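You operate a simulated robot arm through the tools that you are given. There is no shell and no other tool. Be economical: measure what you need, move in short steps, check, and stop when the job is done.

You run a simulated robot arm. Do the job below in one go: nothing can be reset, and whatever is moved stays where it is left.

JOB
Oil the teal motor in the oiler and set its lever to CLOSED.
Fine: press the oiler button once, for one OIL cycle; leave the motor in and the hood open.

It is judged by the outcome, as a careful person would: the job done as asked, and still so three seconds after it is handed in. It fails if anything else is knocked over, pushed out of place, dropped, spilled or broken.

ROBOT AND FRAMES
A 6-joint arm with a two-finger parallel gripper, fixed in place. Base frame: the origin is at the foot of the arm, x ahead of it, y to its left, z up; the work surface is at about z = 0.02. Units: m, degrees, N and s.
With the tool pointing down near the work surface it reaches from about 0.16 to 0.4 m from the base axis. Its first joint turns from -66.0 to 66.0 degrees. Payload 1.57 kg.
Tool frame: the origin (TCP) lies between the finger pads and is the grasp point; the fingertips stand 0.03 m ahead of it; z points along the fingers, y is the line along which they close. Largest opening 0.08 m; finger width 0.017, thickness 0.012; the body of the gripper, 0.04 by 0.082 m, starts 0.08 m behind the TCP.
Orientation is that of the tool frame in the base frame, as a unit quaternion [x, y, z, w]. With the fingers straight down and closing along the base's y, the tool's x points along the base's -x, its y along +y and its z along -z.

CONTROLS
- The arm moves only by the tool move_arm. Its argument "motion" is a list of rows, each a list of 3 entries, a list of its own where there are three numbers: the turn, a rotation vector about the base's x, y, z in units of 6 degrees (1.0 is 6 degrees), then the shift along the base's x, y, z in units of 20 mm (1.0 is 20 mm), then the opening, from 0 (shut) to 1 (fully open). In form: [[[rx, ry, rz], [tx, ty, tz], gripper], ...]. A call has 1 to 10 rows; each row shifts and turns the commanded pose from where the row before left it. A call with a number of a shift or a turn outside -1 to 1 is refused whole. Rows are played at 5 a second. More than 0.05 m and 8.6 degrees between two rows, or a gripper value outside its range, and nothing of the call is played. Where a pose cannot be reached the arm comes as near as it can. A force on the tool above 40 N (or 10 N above the force at the start of the call, whichever is more), or a blocked arm, ends the call early, and 0.2 s more pass. Each finger travels about 0.153 m/s and halts on what it meets, pressing with about 35 N; the grip force reading is that of the motor and also rises with nothing between the fingers. The clock runs only during rows and for 0.2 s after the last one: add rows that do not move to give the fingers time. The reply holds the time, the measured pose of the TCP, the force on the tool along the base axes, the opening and the grip force, in the units named above and with some noise, with the torque about the TCP (base axes, N m) and any sound that the robot's microphone picked up.
- Cameras (640 x 400 px; columns grow to the right, rows downward): "scene" is fixed at [0.0696, -0.3519, 0.4143]; the picture's right is [0.57, -0.82, 0.00], its down [-0.53, -0.37, -0.76] and it looks along [0.62, 0.44, -0.65] (base axes); focal length 214 px, centre (320, 200). "wrist" rides on the gripper at [0.072, -0.007, -0.122] in the tool frame; the picture's right is [0.09, 1.00, 0.00], its down [-0.84, 0.08, -0.54] and it looks along [-0.54, 0.05, 0.84] (tool axes); focal length 238 px, centre (320, 200). There is no depth. A picture from a camera that has moved, and an enlarged one, comes with that camera's place and axes in the base frame and with its lens.
- grab_frame(camera): a new picture of that camera. No time passes.
- inspect(camera, box): a new picture of the part [left, top, right, bottom] of that camera's present view, enlarged. No time passes.
- sign_off(): hands the job in; it is judged then, once.

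Go step by step. Nothing tells you positions but the pictures and the camera data: compare them with the known pose of the tool, close in by small moves and look again before you grip or let go. The budget is 120 turns and 64 pictures, counting those below and the enlarged ones. Unless the task says otherwise, let go and move clear before handing in, and close with one line.

The tools are called after "Request:" as name(argument=value, ...) on one line, values as JSON. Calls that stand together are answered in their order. move_arm: Moves the arm, as the interface text tells. Its arguments: {"type":"object","properties":{"motion":{"type":"array"}},"required":["motion"]} The other tools are called the same way: grab_frame (camera) takes a picture; inspect (camera, box) takes an enlarged picture of a part of a camera's view; sign_off () hands the job in.

At the start:

```text
time: 0.0
position: [0.2142, -0.0819, 0.2804]
orientation: [0.001, 1.0, 0.0, 0.001]
wrist_force: [-0.9, 0.2, 0.2]
torque: [-0.01, -0.04, 0.01]
width: 0.08
grip_force: 0.0
```

scene: 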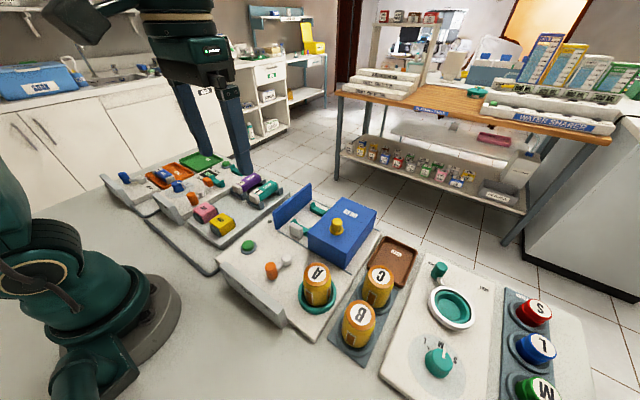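
wrist: 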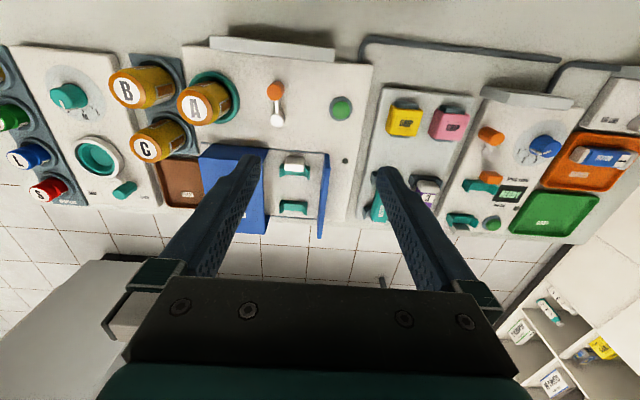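

I see several stations; the middle one, with the blue hood, green button, orange lever and cans A/B/C, may be the oiler. I'll look closer before moving.

Request:
inspect(camera="scene", box=[200, 160, 420, 360])

Request:
inspect(camera="scene", box=[90, 140, 310, 280])

Request:
inspect(camera="wrist", box=[180, 40, 400, 240])

Request:
inspect(camera="wrist", box=[360, 60, 640, 250])

```text
2.00 times, centred on (310, 260) of scene
camera zoom: at [0.0696, -0.3519, 0.4143], right [0.57, -0.82, 0.0], down [-0.53, -0.37, -0.76], along [0.62, 0.44, -0.65], focal length 429 px, centre (340, 80)
```

zoom: 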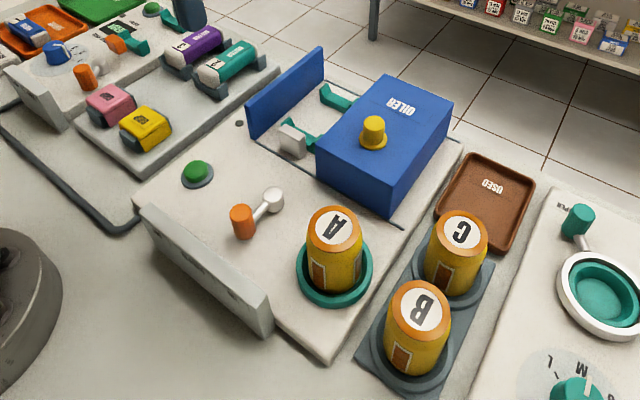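

```text
2.86 times, centred on (200, 210) of scene
camera zoom: at [0.0696, -0.3519, 0.4143], right [0.57, -0.82, 0.0], down [-0.53, -0.37, -0.76], along [0.62, 0.44, -0.65], focal length 613 px, centre (663, 171)
```

zoom: 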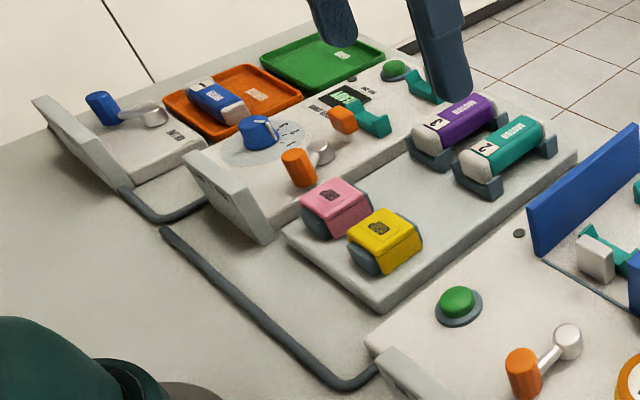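

```text
2.00 times, centred on (290, 140) of wrist
camera zoom: at [0.142, -0.0893, 0.4014], right [-0.09, 1.0, 0.0], down [0.84, 0.08, 0.54], along [0.54, 0.05, -0.84], focal length 477 px, centre (380, 320)
```

zoom: 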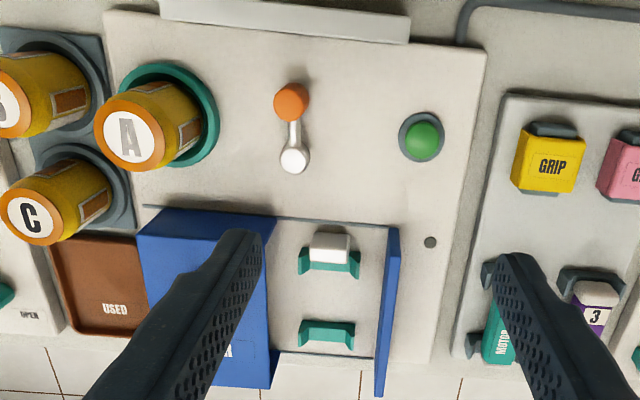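

```text
2.11 times, centred on (500, 155) of wrist
camera zoom: at [0.142, -0.0893, 0.4014], right [-0.09, 1.0, 0.0], down [0.84, 0.08, 0.54], along [0.54, 0.05, -0.84], focal length 502 px, centre (-59, 295)
```

zoom: 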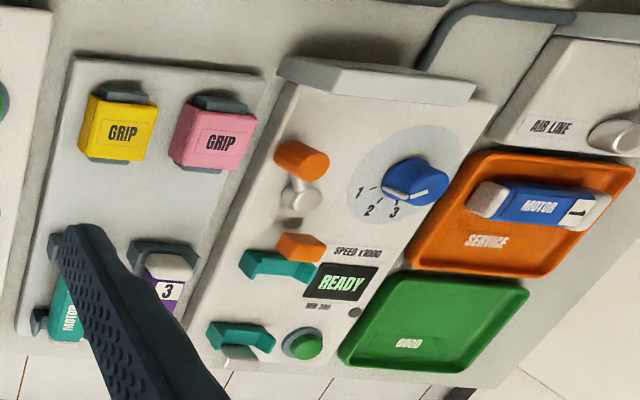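

The oiler is the station with the blue hood. Its lever knob is near (0.197,-0.145) and the saddles are near (0.35,-0.115). Motor 2 (teal) sits on the rack near (0.35,0.02). I'll move for a clearer look at the saddles, lever markings and motor.

Request:
move_arm(motion=[[[0, 0, 0], [-0.5, -0.8, -0.5], 1], [[0, 0, 0], [-0.5, -0.8, -0.5], 1], [[0, 0, 0], [0, 0, -0.5], 1]])

Request:
inspect(camera="wrist", box=[220, 40, 440, 240])

Request:
grab_frame(camera="wrist")

Request:
inspect(camera="scene", box=[210, 160, 310, 250])

```text
time: 0.8
position: [0.1945, -0.1156, 0.2509]
orientation: [-0.001, 1.0, -0.001, 0.0]
wrist_force: [-0.7, -0.4, 0.6]
torque: [0.02, 0.0, 0.0]
width: 0.0802
grip_force: 0.1
```

```text
2.00 times, centred on (330, 140) of wrist
camera zoom: at [0.1215, -0.1214, 0.3714], right [-0.09, 1.0, 0.0], down [0.84, 0.08, 0.54], along [0.54, 0.05, -0.84], focal length 477 px, centre (300, 320)
```

zoom: 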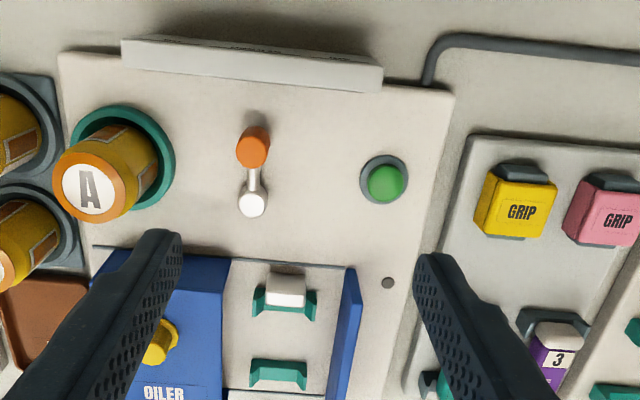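

```text
56 pictures are left
camera wrist: at [0.1215, -0.1214, 0.3714], right [-0.09, 1.0, 0.0], down [0.84, 0.08, 0.54], along [0.54, 0.05, -0.84], focal length 238 px, centre (320, 200)
```

wrist: 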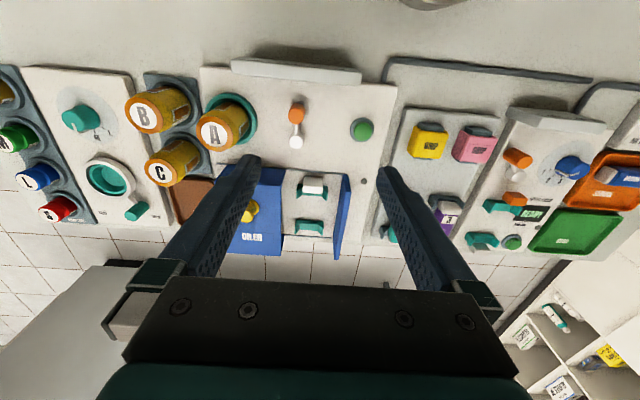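

```text
4.44 times, centred on (260, 205) of scene
camera zoom: at [0.0696, -0.3519, 0.4143], right [0.57, -0.82, 0.0], down [-0.53, -0.37, -0.76], along [0.62, 0.44, -0.65], focal length 953 px, centre (587, 178)
```

zoom: 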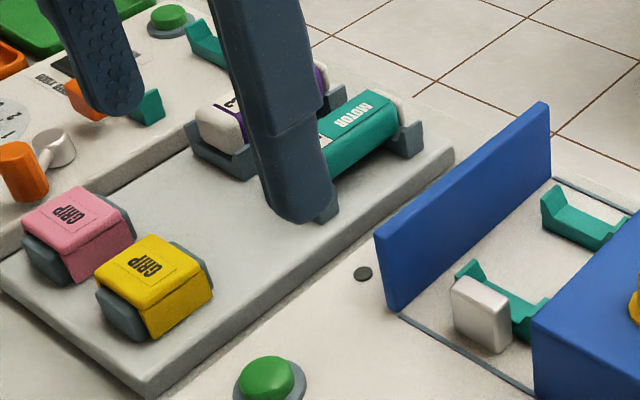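

The saddles run along x, with a pale block at the near end. Next I'll read the front plates and lever markings.

Request:
inspect(camera="scene", box=[210, 220, 340, 340])

Request:
inspect(camera="wrist", box=[200, 40, 400, 150])

Request:
inspect(camera="wrist", box=[0, 50, 200, 250])

```text
3.33 times, centred on (275, 280) of scene
camera zoom: at [0.0696, -0.3519, 0.4143], right [0.57, -0.82, 0.0], down [-0.53, -0.37, -0.76], along [0.62, 0.44, -0.65], focal length 715 px, centre (470, -67)
```

zoom: 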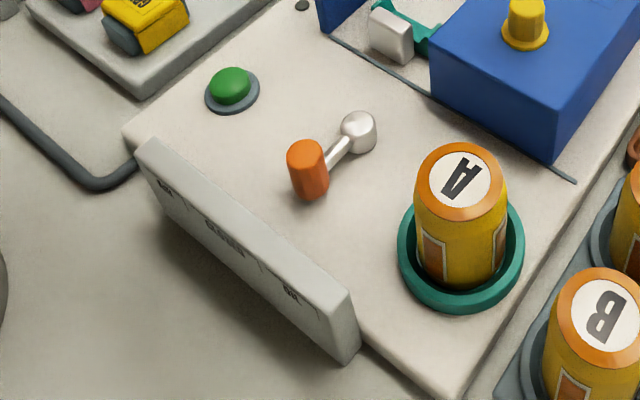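

```text
3.20 times, centred on (300, 95) of wrist
camera zoom: at [0.1215, -0.1214, 0.3714], right [-0.09, 1.0, 0.0], down [0.84, 0.08, 0.54], along [0.54, 0.05, -0.84], focal length 763 px, centre (384, 536)
```

zoom: 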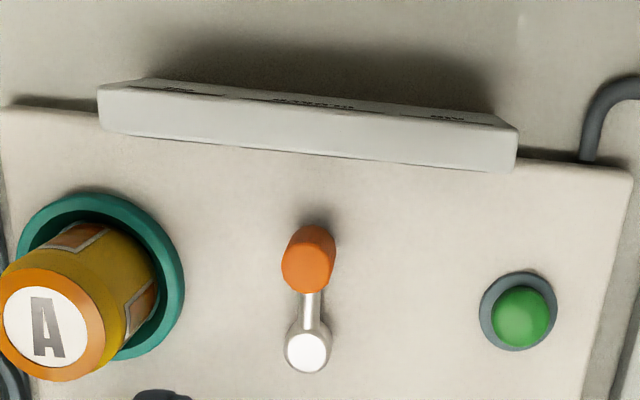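

```text
2.00 times, centred on (100, 150) of wrist
camera zoom: at [0.1215, -0.1214, 0.3714], right [-0.09, 1.0, 0.0], down [0.84, 0.08, 0.54], along [0.54, 0.05, -0.84], focal length 477 px, centre (760, 300)
```

zoom: 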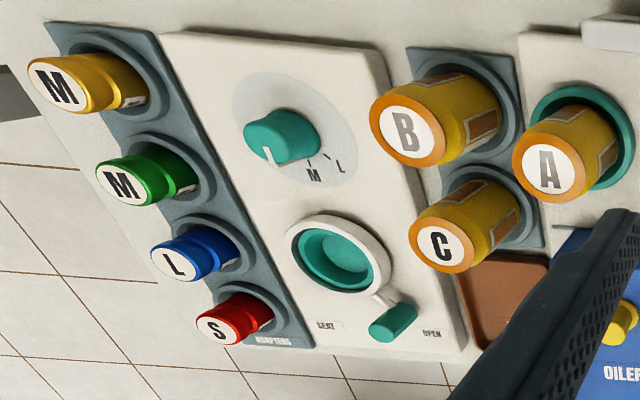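

The plate on the oiler's robot-side edge carries the lever labels, and I can't read them from here. I'll pitch the tool so the wrist camera looks at it from the robot side.

Request:
move_arm(motion=[[[0, -1, 0], [-0.3, -0.3, -0.8], 1], [[0, -1, 0], [-0.3, -0.3, -0.7], 1], [[0, -1, 0], [-0.3, -0.2, -0.7], 1], [[0, -1, 0], [-0.3, -0.2, -0.7], 1]])

Request:
grab_frame(camera="wrist")

Request:
inspect(camera="wrist", box=[200, 0, 460, 160])

```text
time: 1.8
position: [0.1712, -0.1335, 0.193]
orientation: [0.0, 0.978, -0.001, 0.209]
wrist_force: [-0.2, -0.2, 0.0]
torque: [-0.01, -0.02, 0.02]
width: 0.0801
grip_force: 0.1
```

```text
51 pictures are left
camera wrist: at [0.0544, -0.141, 0.2737], right [-0.08, 1.0, -0.04], down [0.54, 0.08, 0.84], along [0.84, 0.05, -0.55], focal length 238 px, centre (320, 200)
```

wrist: 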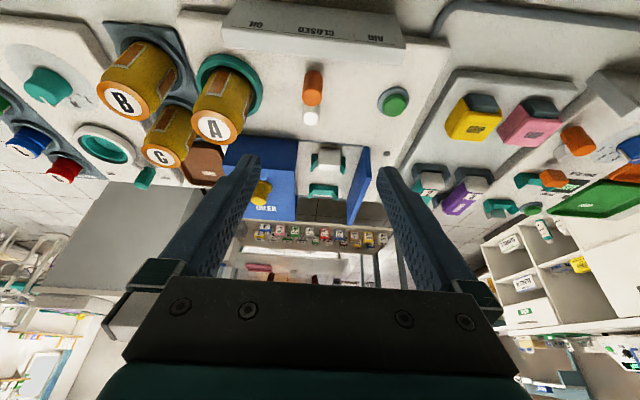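

```text
2.46 times, centred on (330, 80) of wrist
camera zoom: at [0.0544, -0.141, 0.2737], right [-0.08, 1.0, -0.04], down [0.54, 0.08, 0.84], along [0.84, 0.05, -0.55], focal length 587 px, centre (295, 495)
```

zoom: 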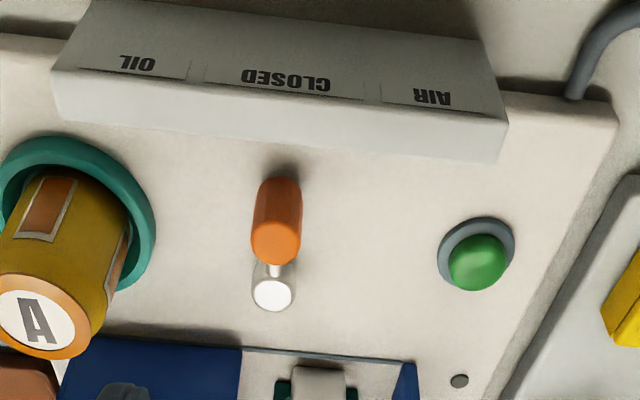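

The labels read OIL (-y side), CLOSED (centre, where the lever is now) and AIR (+y side). So the order is motor in, hood shut, lever to OIL, press once, lever back to CLOSED, hood open. Next I'll go look at the teal motor.

Request:
move_arm(motion=[[[0, 1, 0], [0.4, 1, 0.7], 1], [[0, 1, 0], [0.4, 1, 0.7], 1], [[0, 1, 0], [0.4, 1, 0.4], 1], [[0, 1, 0], [0.4, 1, 0.3], 1], [[0, 0, 0], [0.4, 1, 0], 1], [[0, 0, 0], [0.4, 1, 0], 1], [[0, 0, 0], [0.4, 1, 0], 1], [[0, 0, 0], [0.4, 0.8, 0], 1]])

Request:
grab_frame(camera="wrist")

Request:
inspect(camera="wrist", box=[220, 90, 440, 290])

Request:
inspect(camera="scene", box=[210, 150, 310, 230])

```text
time: 3.6
position: [0.2341, 0.0213, 0.234]
orientation: [0.001, 1.0, -0.002, 0.0]
wrist_force: [-1.1, -0.1, -0.6]
torque: [0.0, 0.02, 0.01]
width: 0.0799
grip_force: 0.1
```

```text
49 pictures are left
camera wrist: at [0.1615, 0.0139, 0.355], right [-0.09, 1.0, 0.0], down [0.84, 0.08, 0.54], along [0.54, 0.05, -0.84], focal length 238 px, centre (320, 200)
```

wrist: 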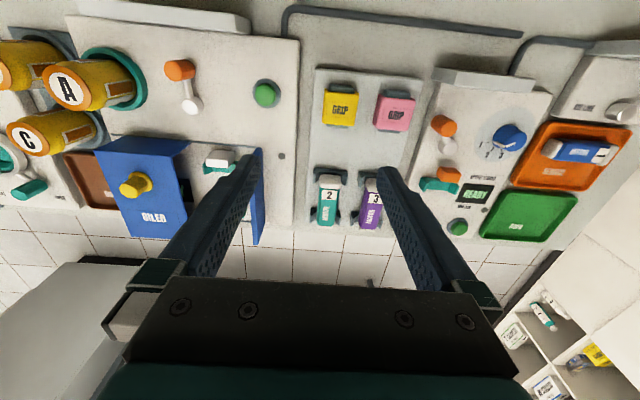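

```text
2.00 times, centred on (330, 190) of wrist
camera zoom: at [0.1615, 0.0139, 0.355], right [-0.09, 1.0, 0.0], down [0.84, 0.08, 0.54], along [0.54, 0.05, -0.84], focal length 477 px, centre (300, 220)
```

zoom: 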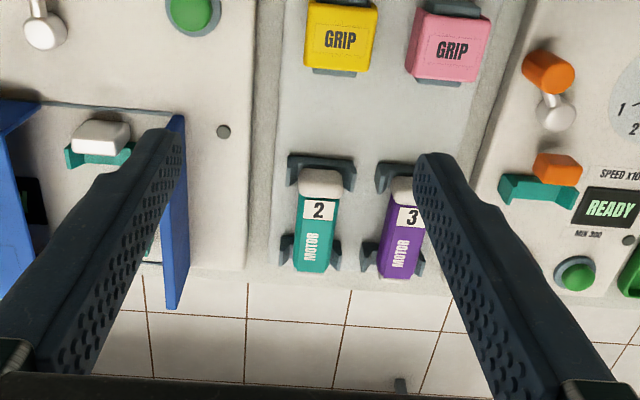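

```text
5.00 times, centred on (260, 190) of scene
camera zoom: at [0.0696, -0.3519, 0.4143], right [0.57, -0.82, 0.0], down [-0.53, -0.37, -0.76], along [0.62, 0.44, -0.65], focal length 1072 px, centre (620, 250)
```

zoom: 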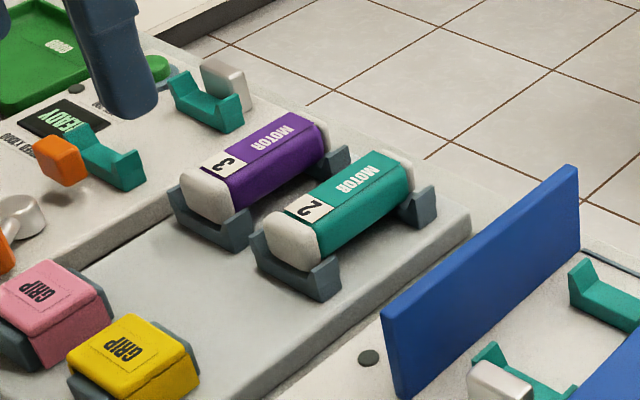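

The teal motor's axis is at about y=0.043, centred near x=0.35. Purple motor 3 is about 0.06 m further in +y, so I'll partly close the gripper and approach from above.

Request:
move_arm(motion=[[[0, 0, 0], [0.9, 0.18, -0.8], 0.65], [[0, 0, 0], [0.9, 0.18, -0.8], 0.65], [[0, 0, 0], [0.9, 0.18, -0.8], 0.65], [[0, 0, 0], [0.9, 0.18, -0.8], 0.65], [[0, 0, 0], [0.9, 0.18, -0.8], 0.65], [[0, 0, 0], [0.9, 0.18, -0.8], 0.65]])

Request:
grab_frame(camera="wrist")

Request:
inspect(camera="scene", box=[180, 120, 320, 240])

```text
time: 5.0
position: [0.3423, 0.0421, 0.14]
orientation: [0.0, 1.0, 0.0, 0.001]
wrist_force: [0.9, 0.0, -1.0]
torque: [-0.02, 0.0, 0.0]
width: 0.0519
grip_force: 0.0
```

```text
46 pictures are left
camera wrist: at [0.2712, 0.0347, 0.2592], right [-0.09, 1.0, 0.0], down [0.84, 0.08, 0.54], along [0.54, 0.05, -0.84], focal length 238 px, centre (320, 200)
```

wrist: 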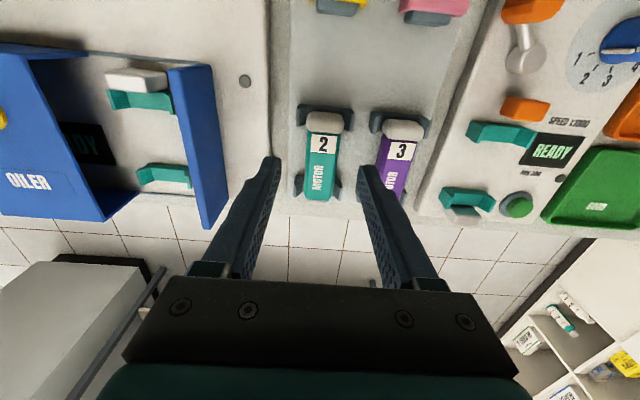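

```text
3.33 times, centred on (250, 180) of scene
camera zoom: at [0.0696, -0.3519, 0.4143], right [0.57, -0.82, 0.0], down [-0.53, -0.37, -0.76], along [0.62, 0.44, -0.65], focal length 715 px, centre (553, 267)
```

zoom: 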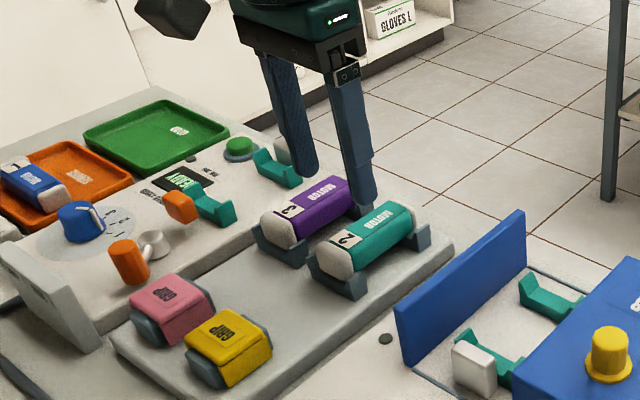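

Motor 2 is centred near (0.356, 0.044). I'll align over it and go down partway.

Request:
move_arm(motion=[[[0, 0, 0], [0.35, 0.06, -0.5], 0.65], [[0, 0, 0], [0.35, 0.06, -0.7], 0.65], [[0, 0, 0], [0, 0, -0.7], 0.65]])

Request:
grab_frame(camera="wrist")

Request:
inspect(camera="scene", box=[210, 140, 310, 220])

```text
time: 5.8
position: [0.3575, 0.0462, 0.0995]
orientation: [0.001, 1.0, -0.001, 0.001]
wrist_force: [0.0, 0.4, 0.1]
torque: [0.0, 0.0, 0.02]
width: 0.0518
grip_force: 0.1
```

```text
44 pictures are left
camera wrist: at [0.284, 0.0389, 0.2208], right [-0.09, 1.0, 0.0], down [0.84, 0.08, 0.54], along [0.54, 0.05, -0.84], focal length 238 px, centre (320, 200)
```

wrist: 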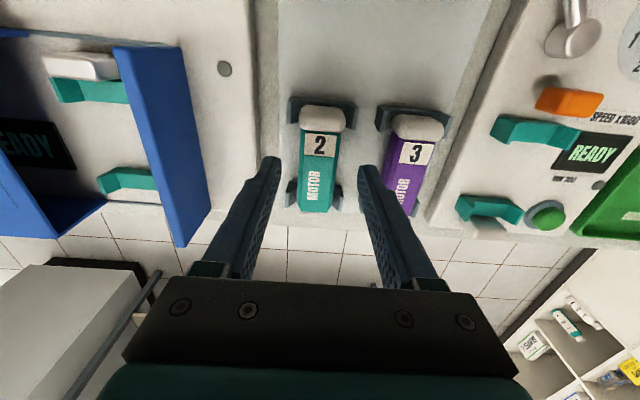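

```text
5.00 times, centred on (260, 180) of scene
camera zoom: at [0.0696, -0.3519, 0.4143], right [0.57, -0.82, 0.0], down [-0.53, -0.37, -0.76], along [0.62, 0.44, -0.65], focal length 1072 px, centre (620, 300)
```

zoom: 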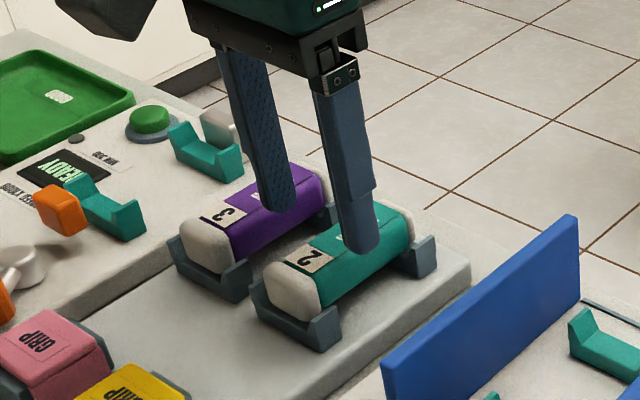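

Alignment looks right. I'll lower gently until the tips are beside the motor body.

Request:
move_arm(motion=[[[0, 0, 0], [0, -0.05, -0.5], 0.65], [[0, 0, 0], [0, 0, -0.5], 0.65], [[0, 0, 0], [0, 0, -0.2], 0.65]])

Request:
grab_frame(camera="wrist")

Request:
inspect(camera="scene", box=[210, 140, 310, 220])

```text
time: 6.6
position: [0.3556, 0.0459, 0.077]
orientation: [0.0, 1.0, -0.001, 0.0]
wrist_force: [-0.5, -0.6, -0.2]
torque: [0.01, -0.06, 0.0]
width: 0.0521
grip_force: 0.1
```

```text
42 pictures are left
camera wrist: at [0.2841, 0.0382, 0.1967], right [-0.09, 1.0, 0.0], down [0.84, 0.08, 0.54], along [0.54, 0.05, -0.84], focal length 238 px, centre (320, 200)
```

wrist: 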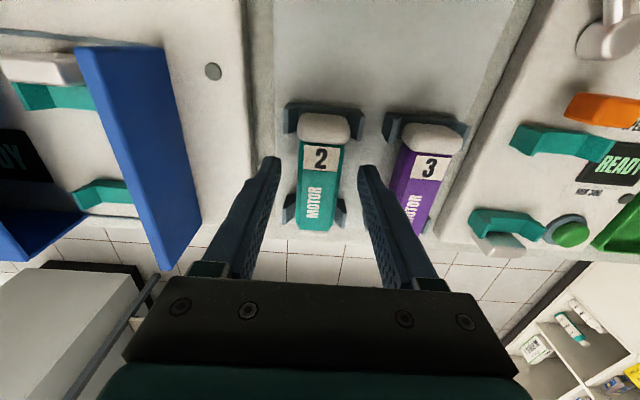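

```text
5.00 times, centred on (260, 180) of scene
camera zoom: at [0.0696, -0.3519, 0.4143], right [0.57, -0.82, 0.0], down [-0.53, -0.37, -0.76], along [0.62, 0.44, -0.65], focal length 1072 px, centre (620, 300)
```

zoom: 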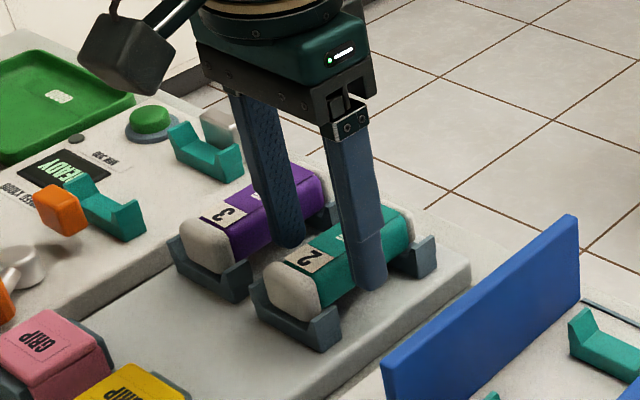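

The tips now straddle the motor near deck level. I'll go down a few more mm and close.

Request:
move_arm(motion=[[[0, 0, 0], [0, -0.02, -0.2], 0.65], [[0, 0, 0], [0, 0, 0], 0.65]])

Request:
move_arm(motion=[[[0, 0, 0], [0, 0, 0], 0.45], [[0, 0, 0], [0, 0, 0], 0.2], [[0, 0, 0], [0, 0, 0], 0.2], [[0, 0, 0], [0, 0, 0], 0.2]])

```text
time: 7.2
position: [0.3572, 0.0447, 0.0725]
orientation: [0.0, 1.0, -0.001, 0.001]
wrist_force: [-0.4, -0.4, -0.6]
torque: [0.01, -0.01, -0.02]
width: 0.0523
grip_force: 0.1
```

```text
time: 8.2
position: [0.3566, 0.0448, 0.0723]
orientation: [0.001, 1.0, -0.001, 0.001]
wrist_force: [0.3, -0.7, -0.3]
torque: [0.01, 0.0, -0.01]
width: 0.029
grip_force: 35.2
```

Gripped at 29 mm width. I'll lift it straight up and check the hold.

Request:
move_arm(motion=[[[0, 0, 0], [0, 0, 0.5], 0.2], [[0, 0, 0], [0, 0, 0.8], 0.2], [[0, 0, 0], [0, 0, 0.8], 0.2], [[0, 0, 0], [0, 0, 0.8], 0.2], [[0, 0, 0], [0, 0, 0.8], 0.2]])

Request:
grab_frame(camera="wrist")

```text
time: 9.4
position: [0.3561, 0.0452, 0.1468]
orientation: [0.001, 1.0, 0.0, 0.001]
wrist_force: [0.7, 0.1, -0.5]
torque: [0.03, 0.0, -0.01]
width: 0.0288
grip_force: 34.8
```

```text
40 pictures are left
camera wrist: at [0.2839, 0.0377, 0.2676], right [-0.09, 1.0, 0.0], down [0.84, 0.08, 0.54], along [0.54, 0.05, -0.84], focal length 238 px, centre (320, 200)
```

wrist: 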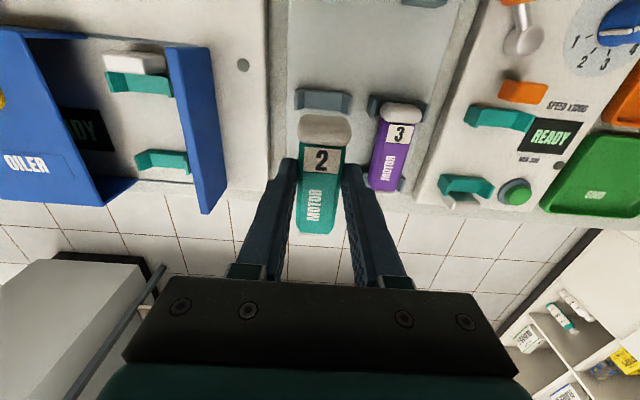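

Held well. I'll raise it and carry it over the oiler saddles, then look from above.

Request:
move_arm(motion=[[[0, 0, 0], [0, 0, 0.9], 0.2], [[0, 0, 0], [0, -0.5, 0.9], 0.2], [[0, 0, 0], [0, -1, 0], 0.2], [[0, 0, 0], [0, -1, 0], 0.2], [[0, 0, 0], [0, -1, 0], 0.2], [[0, 0, 0], [0, -1, 0], 0.2], [[0, 0, 0], [0, -1, 0], 0.2], [[0, 0, 0], [0, -1, 0], 0.2], [[0, 0, 0], [0, -1, 0], 0.2]])

Request:
grab_frame(camera="wrist")

Request:
inspect(camera="scene", box=[240, 120, 400, 280])

```text
time: 11.4
position: [0.3559, -0.107, 0.1831]
orientation: [0.0, 1.0, 0.0, 0.001]
wrist_force: [1.0, -0.4, -0.6]
torque: [0.02, 0.02, 0.05]
width: 0.0291
grip_force: 34.7
```

```text
39 pictures are left
camera wrist: at [0.2838, -0.1145, 0.3041], right [-0.09, 1.0, 0.0], down [0.84, 0.08, 0.54], along [0.54, 0.05, -0.84], focal length 238 px, centre (320, 200)
```

wrist: 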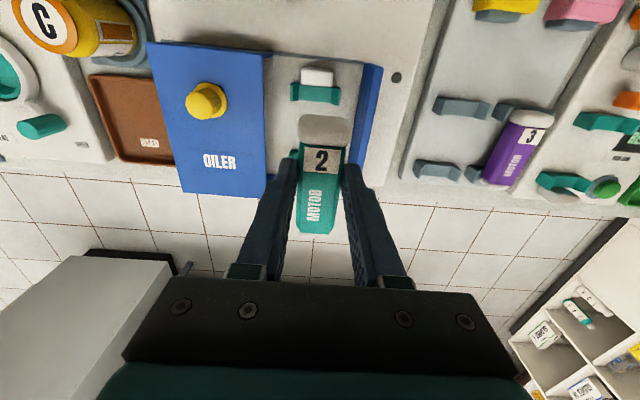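

```text
2.50 times, centred on (320, 200) of scene
camera zoom: at [0.0696, -0.3518, 0.4143], right [0.57, -0.82, 0.0], down [-0.53, -0.37, -0.76], along [0.62, 0.44, -0.65], focal length 536 px, centre (320, 200)
```

zoom: 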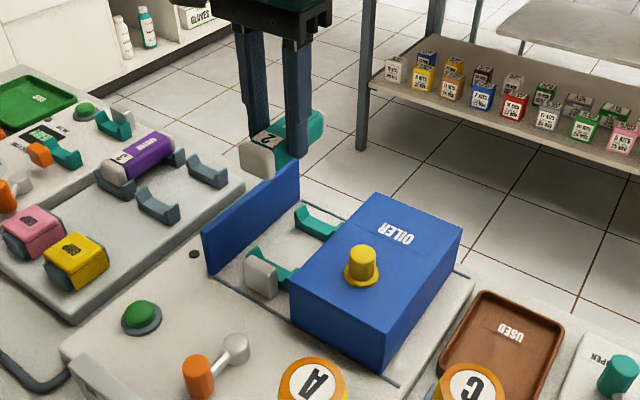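

The oiler's near saddle is at about (0.322,-0.115). The motor needs TCP about (0.361,-0.115) so its near end clears the pale block. I'll shift and go partway down.

Request:
move_arm(motion=[[[0, 0, 0], [0.25, -0.4, -0.5], 0.2], [[0, 0, 0], [0, 0, -0.8], 0.2], [[0, 0, 0], [0, 0, -0.8], 0.2], [[0, 0, 0], [0, 0, -0.8], 0.2]])

Request:
grab_frame(camera="wrist")

Request:
inspect(camera="scene", box=[270, 150, 390, 250])

```text
time: 12.4
position: [0.3609, -0.1141, 0.1245]
orientation: [-0.001, 1.0, 0.0, 0.001]
wrist_force: [-0.3, 0.1, -0.2]
torque: [-0.01, -0.01, -0.01]
width: 0.0292
grip_force: 34.9
```

```text
37 pictures are left
camera wrist: at [0.2887, -0.1202, 0.2461], right [-0.09, 1.0, 0.0], down [0.84, 0.08, 0.54], along [0.54, 0.05, -0.84], focal length 238 px, centre (320, 200)
```

wrist: 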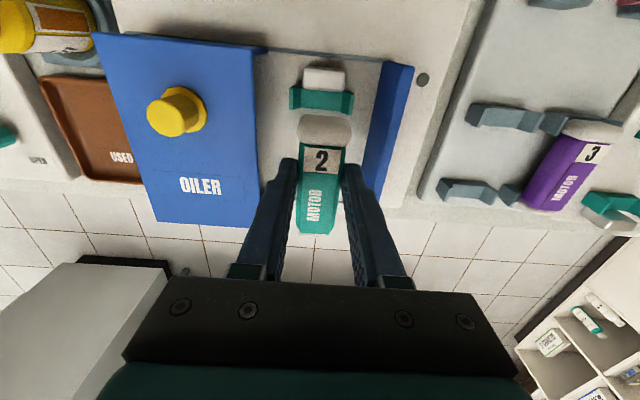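

```text
4.00 times, centred on (330, 200) of scene
camera zoom: at [0.0696, -0.3519, 0.4143], right [0.57, -0.82, 0.0], down [-0.53, -0.37, -0.76], along [0.62, 0.44, -0.65], focal length 858 px, centre (280, 200)
```

zoom: 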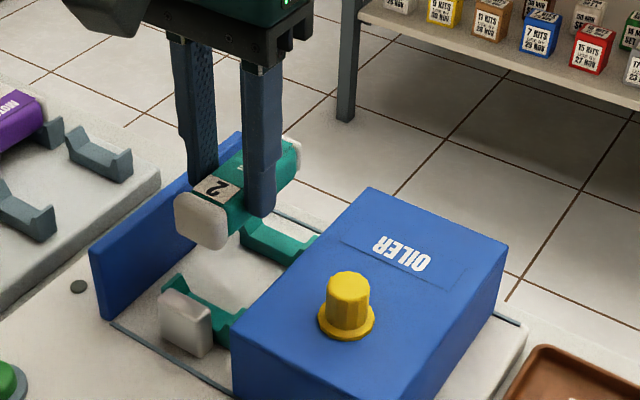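

It's aligned in y and x. I'll lower further and check against the block and saddles.

Request:
move_arm(motion=[[[0, 0, 0], [0, 0, -0.6], 0.2], [[0, 0, 0], [0, 0, -0.6], 0.2], [[0, 0, 0], [0, 0, -0.4], 0.2]])

Request:
inspect(camera="wrist", box=[220, 20, 420, 240])

Request:
inspect(camera="scene", box=[270, 150, 390, 250])

```text
time: 13.2
position: [0.3612, -0.1117, 0.0932]
orientation: [0.0, 1.0, -0.001, 0.001]
wrist_force: [0.6, -0.1, -0.6]
torque: [-0.01, 0.0, 0.0]
width: 0.0289
grip_force: 34.8
```

```text
1.82 times, centred on (320, 130) of wrist
camera zoom: at [0.2893, -0.12, 0.2133], right [-0.09, 1.0, 0.0], down [0.84, 0.08, 0.54], along [0.54, 0.05, -0.84], focal length 433 px, centre (320, 327)
```

zoom: 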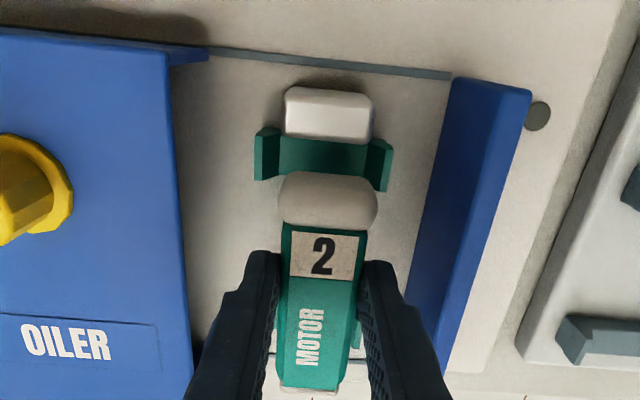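

```text
4.00 times, centred on (330, 200) of scene
camera zoom: at [0.0696, -0.3519, 0.4143], right [0.57, -0.82, 0.0], down [-0.53, -0.37, -0.76], along [0.62, 0.44, -0.65], focal length 858 px, centre (280, 200)
```

zoom: 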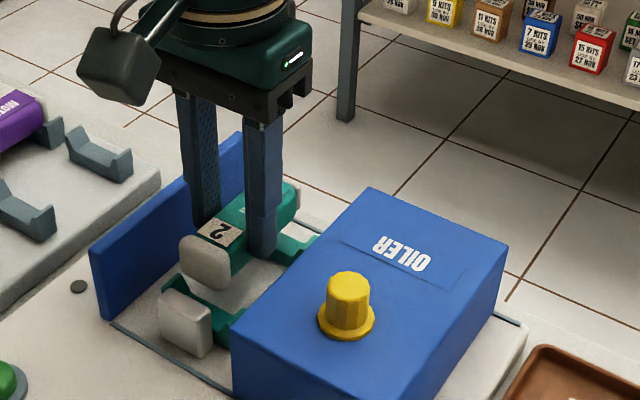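

It's nicely above the saddles, just behind the block. I'll lower slowly to seating, watching the force.

Request:
move_arm(motion=[[[0, 0, 0], [0, -0.05, -0.4], 0.2], [[0, 0, 0], [0, 0, -0.3], 0.2]])

Request:
inspect(camera="scene", box=[270, 150, 390, 250])

```text
time: 13.8
position: [0.362, -0.1143, 0.0784]
orientation: [0.0, 1.0, -0.001, 0.001]
wrist_force: [0.4, -0.1, -1.1]
torque: [0.02, 0.01, -0.02]
width: 0.0293
grip_force: 34.8
```

```text
4.00 times, centred on (330, 200) of scene
camera zoom: at [0.0696, -0.3519, 0.4143], right [0.57, -0.82, 0.0], down [-0.53, -0.37, -0.76], along [0.62, 0.44, -0.65], focal length 858 px, centre (280, 200)
```

zoom: 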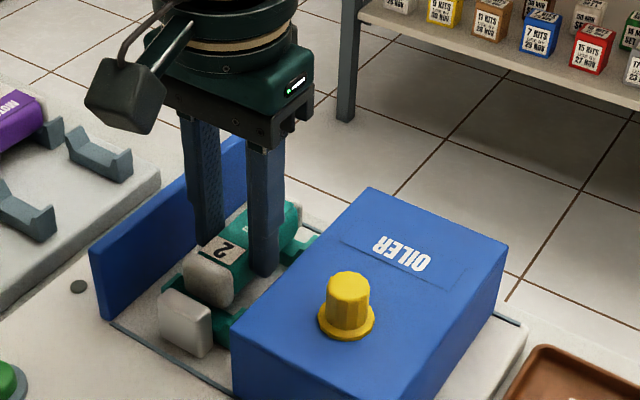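

Request:
move_arm(motion=[[[0, 0, 0], [0, 0, -0.15], 0.2], [[0, 0, 0], [0, 0, -0.1], 0.2], [[0, 0, 0], [0, 0, 0], 0.2]])

Request:
inspect(camera="scene", box=[270, 170, 350, 240])

Request:
inspect(camera="wrist", box=[220, 20, 420, 240])

```text
time: 14.6
position: [0.3618, -0.1141, 0.0736]
orientation: [0.0, 1.0, 0.0, 0.001]
wrist_force: [0.1, 0.2, 0.2]
torque: [0.01, 0.01, 0.02]
width: 0.0288
grip_force: 35.2
```

```text
5.71 times, centred on (310, 205) of scene
camera zoom: at [0.0696, -0.3519, 0.4143], right [0.57, -0.82, 0.0], down [-0.53, -0.37, -0.76], along [0.62, 0.44, -0.65], focal length 1226 px, centre (377, 171)
```

zoom: 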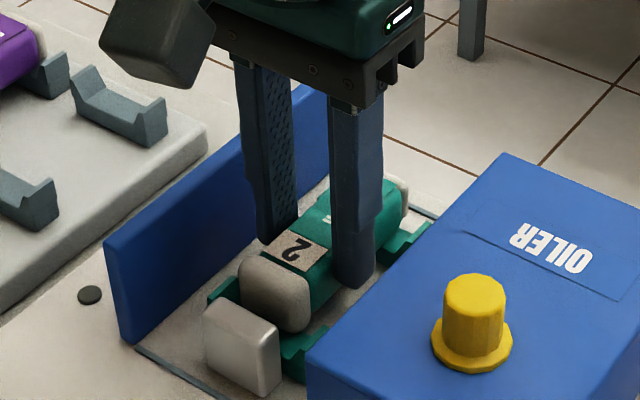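

```text
1.82 times, centred on (320, 130) of wrist
camera zoom: at [0.2897, -0.1209, 0.1945], right [-0.09, 1.0, 0.0], down [0.84, 0.08, 0.54], along [0.54, 0.05, -0.84], focal length 433 px, centre (320, 327)
```

zoom: 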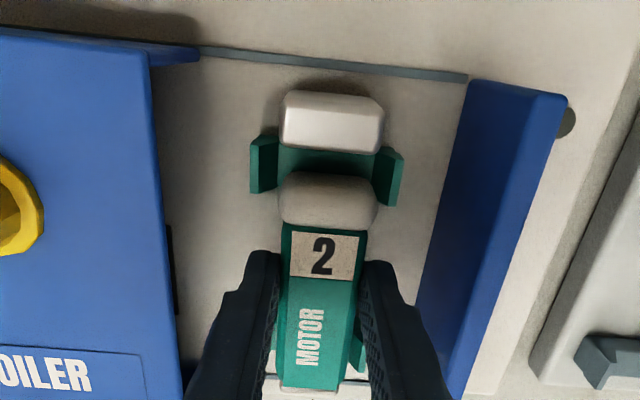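

There's about 6 mm between the cap and the block, so I'll shift back about 4 mm to centre it in the saddles. Then I'll seat it.

Request:
move_arm(motion=[[[0, 0, 0], [-0.2, 0, 0], 0.2], [[0, 0, 0], [0, 0, -0.1], 0.2], [[0, 0, 0], [0, 0, 0], 0.2]])

Request:
inspect(camera="wrist", box=[220, 20, 420, 240])

```text
time: 15.4
position: [0.3564, -0.1143, 0.0724]
orientation: [-0.001, 1.0, 0.001, 0.001]
wrist_force: [-1.1, 1.4, 6.6]
torque: [0.08, 0.04, 0.01]
width: 0.0291
grip_force: 35.2
```

```text
1.82 times, centred on (320, 130) of wrist
camera zoom: at [0.2851, -0.1213, 0.1928], right [-0.09, 1.0, 0.0], down [0.84, 0.08, 0.54], along [0.54, 0.05, -0.84], focal length 433 px, centre (320, 327)
```

zoom: 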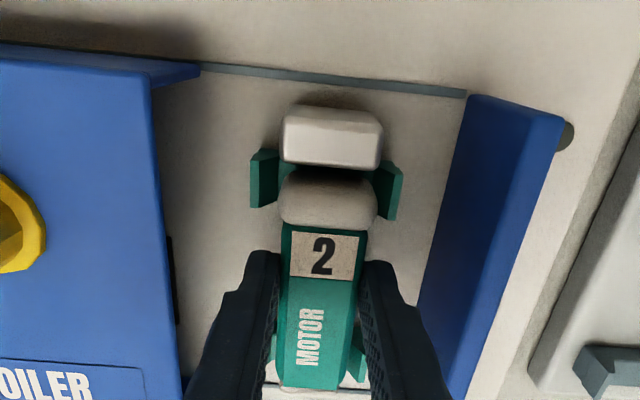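

Contact force of 6.6 N shows it's seated, at the same height as in the rack. I'll release and go up.

Request:
move_arm(motion=[[[0, 0, 0], [0, 0, 0], 0.6], [[0, 0, 0], [0, 0, 0], 0.6], [[0, 0, 0], [0, 0, 0.5], 0.6], [[0, 0, 0], [0, 0, 1], 0.6], [[0, 0, 0], [0, 0, 1], 0.6], [[0, 0, 0], [0, 0, 1], 0.6], [[0, 0, 0], [0, 0, 1], 0.6]])

Request:
grab_frame(camera="wrist")

Request:
inspect(camera="scene", box=[260, 150, 400, 270])

```text
time: 17.0
position: [0.3577, -0.1165, 0.1634]
orientation: [0.0, 1.0, -0.001, 0.001]
wrist_force: [-0.8, 0.5, -0.6]
torque: [0.01, -0.03, -0.02]
width: 0.0478
grip_force: 0.0
```

```text
29 pictures are left
camera wrist: at [0.2858, -0.1224, 0.2834], right [-0.09, 1.0, 0.0], down [0.84, 0.08, 0.54], along [0.54, 0.05, -0.84], focal length 238 px, centre (320, 200)
```

wrist: 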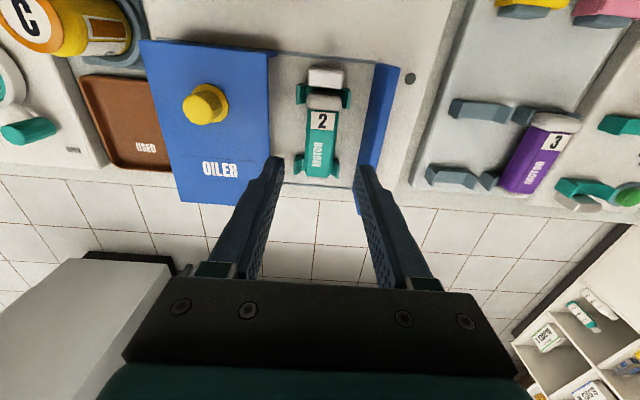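

```text
3.33 times, centred on (330, 210) of scene
camera zoom: at [0.0696, -0.3519, 0.4143], right [0.57, -0.82, 0.0], down [-0.53, -0.37, -0.76], along [0.62, 0.44, -0.65], focal length 715 px, centre (287, 167)
```

zoom: 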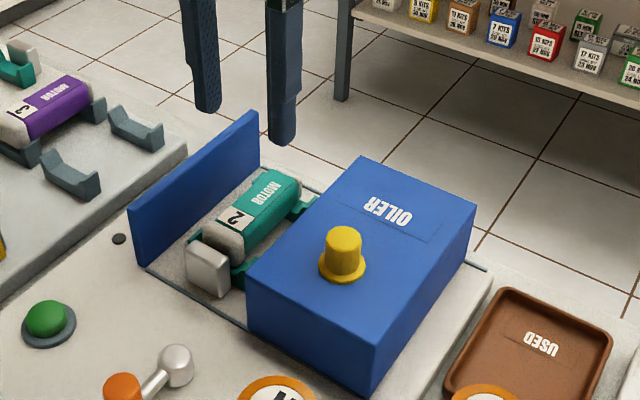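

The motor is seated well. Next is the hood: its yellow knob is near (0.332,-0.204), top about 0.10. I'll move above it.

Request:
move_arm(motion=[[[0, 0, 0], [-0.25, -0.9, 0], 0.7], [[0, 0, 0], [-0.25, -0.9, 0], 0.7], [[0, 0, 0], [-0.25, -0.9, 0], 0.7], [[0, 0, 0], [-0.25, -0.9, 0], 0.7], [[0, 0, 0], [-0.25, -0.8, 0], 0.7]])

Request:
grab_frame(camera="wrist")

```text
time: 18.2
position: [0.3321, -0.2021, 0.1607]
orientation: [0.001, 1.0, 0.0, 0.0]
wrist_force: [1.0, -0.7, 0.2]
torque: [-0.01, 0.02, 0.02]
width: 0.056
grip_force: 0.0
```

```text
27 pictures are left
camera wrist: at [0.2596, -0.2102, 0.2819], right [-0.09, 1.0, 0.0], down [0.84, 0.08, 0.54], along [0.54, 0.05, -0.84], focal length 238 px, centre (320, 200)
```

wrist: 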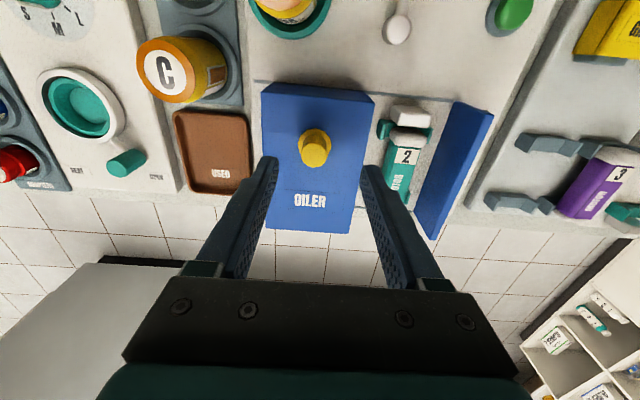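

The knob is at (0.332,-0.208). I'll go down around it with the tips staying above the hood top.

Request:
move_arm(motion=[[[0, 0, 0], [0, -0.28, -0.7], 0.7], [[0, 0, 0], [0, 0, -0.8], 0.7], [[0, 0, 0], [0, 0, -0.4], 0.7]])

Request:
inspect(camera="scene", box=[270, 130, 430, 290])

Request:
inspect(camera="wrist", box=[220, 60, 440, 260])

```text
time: 19.0
position: [0.3322, -0.2096, 0.1257]
orientation: [0.0, 1.0, -0.001, 0.003]
wrist_force: [0.8, 0.7, -0.1]
torque: [-0.01, -0.02, 0.0]
width: 0.0561
grip_force: 0.0
out of reach, approached as far as the arm can: row 2
```

```text
2.50 times, centred on (350, 210) of scene
camera zoom: at [0.0696, -0.3519, 0.4143], right [0.57, -0.82, 0.0], down [-0.53, -0.37, -0.76], along [0.62, 0.44, -0.65], focal length 536 px, centre (245, 175)
```

zoom: 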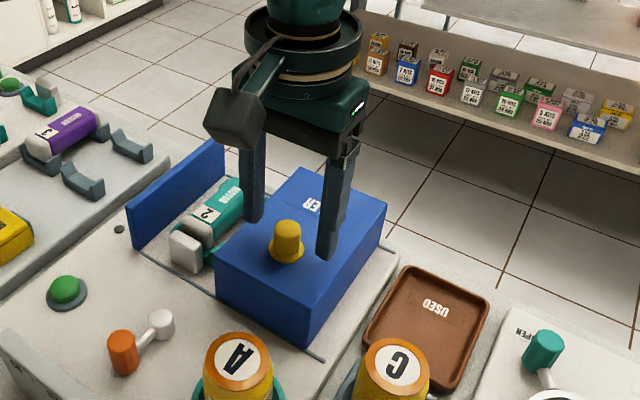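

```text
2.00 times, centred on (330, 160) of wrist
camera zoom: at [0.2605, -0.2158, 0.2454], right [-0.09, 1.0, 0.0], down [0.83, 0.08, 0.54], along [0.54, 0.05, -0.84], focal length 477 px, centre (300, 280)
```

zoom: 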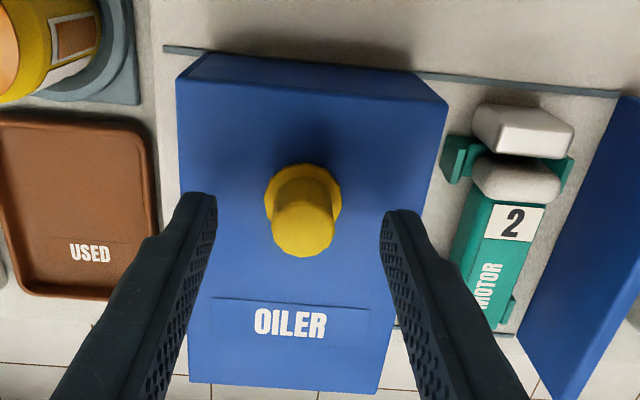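

The tool is around the knob. I'm at the edge of reach, so I'll pull x in slightly, lower a little and close.

Request:
move_arm(motion=[[[0, 0, 0], [-0.2, 0.05, -0.2], 0.7], [[0, 0, 0], [0, 0, 0], 0.7]])

Request:
inspect(camera="scene", box=[290, 160, 390, 250])

```text
time: 19.6
position: [0.3291, -0.2077, 0.1203]
orientation: [0.0, 1.0, -0.001, 0.001]
wrist_force: [-0.5, -0.3, 0.1]
torque: [-0.03, -0.03, -0.02]
width: 0.0563
grip_force: 0.0
```

```text
4.44 times, centred on (340, 205) of scene
camera zoom: at [0.0696, -0.3519, 0.4143], right [0.57, -0.82, 0.0], down [-0.53, -0.37, -0.76], along [0.62, 0.44, -0.65], focal length 953 px, centre (231, 178)
```

zoom: 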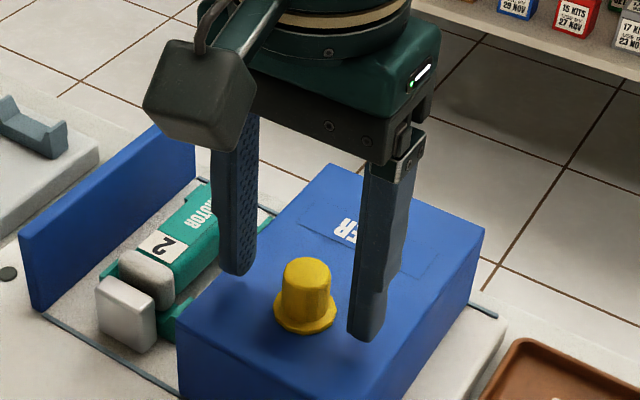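

The fingers bracket the knob at mid-height. I'll close on it.

Request:
move_arm(motion=[[[0, 0, 0], [0, 0, 0], 0.4], [[0, 0, 0], [0, 0, 0], 0.15], [[0, 0, 0], [0, 0, 0], 0.15], [[0, 0, 0], [0, 0, 0], 0.15]])

```text
time: 20.6
position: [0.3278, -0.207, 0.1211]
orientation: [0.0, 1.0, 0.0, 0.0]
wrist_force: [-0.5, 0.2, 0.8]
torque: [0.25, -0.07, 0.0]
width: 0.0211
grip_force: 34.5
```

Gripped at 21 mm width. I'll slide the hood gently toward +y.

Request:
move_arm(motion=[[[0, 0, 0], [0, 0.3, 0], 0.15], [[0, 0, 0], [0, 0.4, 0], 0.15], [[0, 0, 0], [0, 0.4, 0], 0.15]])

Request:
inspect(camera="scene", box=[260, 150, 400, 270])

```text
time: 21.4
position: [0.3269, -0.1856, 0.1203]
orientation: [0.0, 1.0, -0.001, 0.002]
wrist_force: [0.7, -1.3, 14.3]
torque: [0.16, 0.13, 0.01]
width: 0.0211
grip_force: 34.9
```

```text
3.33 times, centred on (330, 210) of scene
camera zoom: at [0.0696, -0.3518, 0.4144], right [0.57, -0.82, 0.0], down [-0.53, -0.37, -0.76], along [0.62, 0.44, -0.65], focal length 715 px, centre (287, 167)
```

zoom: 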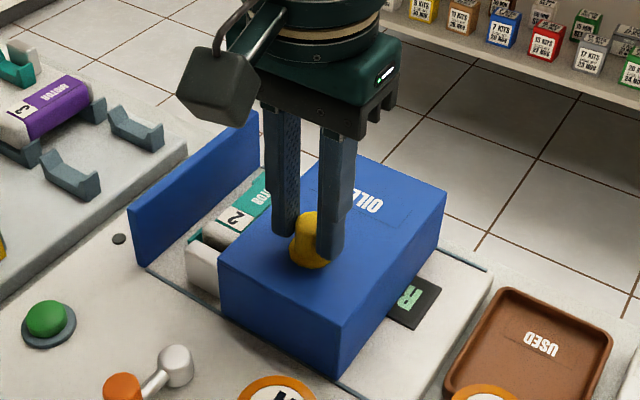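

The hood slides, and a display appears from under it. I'll ease up 1 mm and keep going.

Request:
move_arm(motion=[[[0, 0, 0], [0, 0.5, 0.05], 0.15], [[0, 0, 0], [0, 0.6, 0], 0.15], [[0, 0, 0], [0, 0.6, 0], 0.15], [[0, 0, 0], [0, 0.5, 0], 0.15]])

Request:
inspect(camera="scene", box=[260, 150, 400, 270])

```text
time: 22.4
position: [0.3283, -0.1404, 0.1211]
orientation: [-0.001, 1.0, -0.001, 0.001]
wrist_force: [6.0, 0.0, 9.2]
torque: [0.19, 0.15, 0.08]
width: 0.0214
grip_force: 34.6
```

```text
3.33 times, centred on (330, 210) of scene
camera zoom: at [0.0696, -0.3518, 0.4143], right [0.57, -0.82, 0.0], down [-0.53, -0.37, -0.76], along [0.62, 0.44, -0.65], focal length 715 px, centre (287, 167)
```

zoom: 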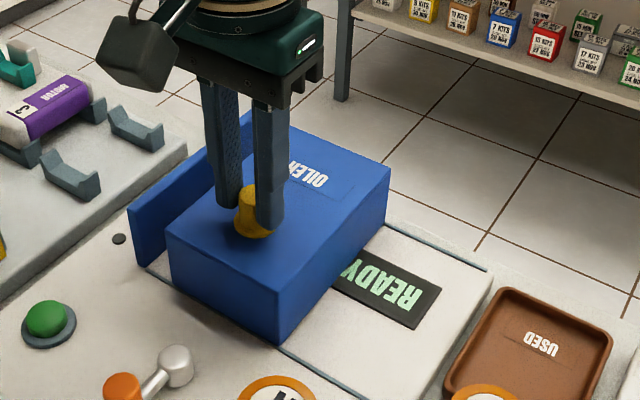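

The display reads READY. There's some way left to the end plate, so I'll continue gently.

Request:
move_arm(motion=[[[0, 0, 0], [0, 0.4, 0], 0.15], [[0, 0, 0], [0, 0.4, 0], 0.15], [[0, 0, 0], [0, 0.2, 0], 0.15]])

Request:
inspect(camera="scene", box=[260, 150, 400, 270])

```text
time: 23.2
position: [0.3275, -0.1215, 0.1203]
orientation: [0.0, 1.0, 0.0, 0.001]
wrist_force: [11.2, 0.0, -6.0]
torque: [0.28, -0.43, -0.07]
width: 0.0211
grip_force: 34.6
```

```text
3.33 times, centred on (330, 210) of scene
camera zoom: at [0.0696, -0.3519, 0.4143], right [0.57, -0.82, 0.0], down [-0.53, -0.37, -0.76], along [0.62, 0.44, -0.65], focal length 715 px, centre (287, 167)
```

zoom: 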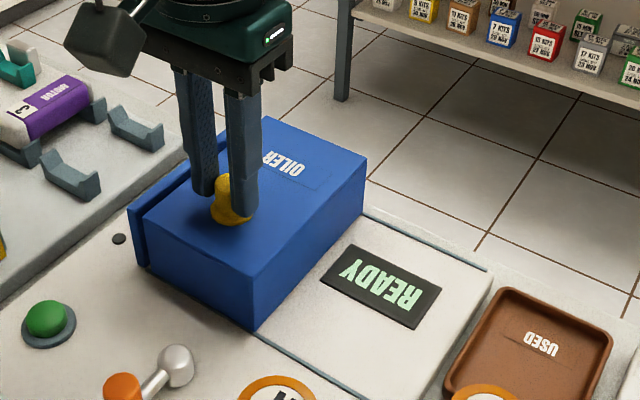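

Request:
move_arm(motion=[[[0, 0, 0], [-0.05, 0.25, 0], 0.15], [[0, 0, 0], [0, 0.2, 0], 0.15], [[0, 0, 0], [0, 0.1, 0], 0.15]])

Request:
inspect(camera="scene", box=[260, 150, 400, 270])

```text
time: 24.0
position: [0.3286, -0.1149, 0.1209]
orientation: [0.001, 1.0, -0.007, 0.003]
wrist_force: [1.2, -7.2, -2.7]
torque: [0.1, 0.01, -0.01]
width: 0.0213
grip_force: 34.6
stopped in row 3: the force on the tool passed its limit at 42 N (the readings are from after the stop); the commanded pose is now the measured one
```

```text
3.33 times, centred on (330, 210) of scene
camera zoom: at [0.0696, -0.3518, 0.4143], right [0.57, -0.82, 0.0], down [-0.53, -0.37, -0.76], along [0.62, 0.44, -0.65], focal length 715 px, centre (287, 167)
```

zoom: 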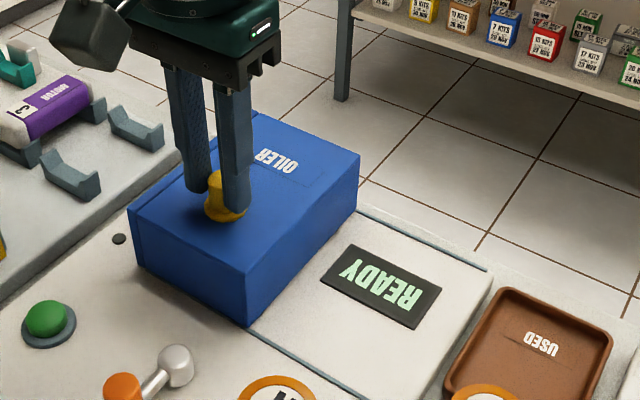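

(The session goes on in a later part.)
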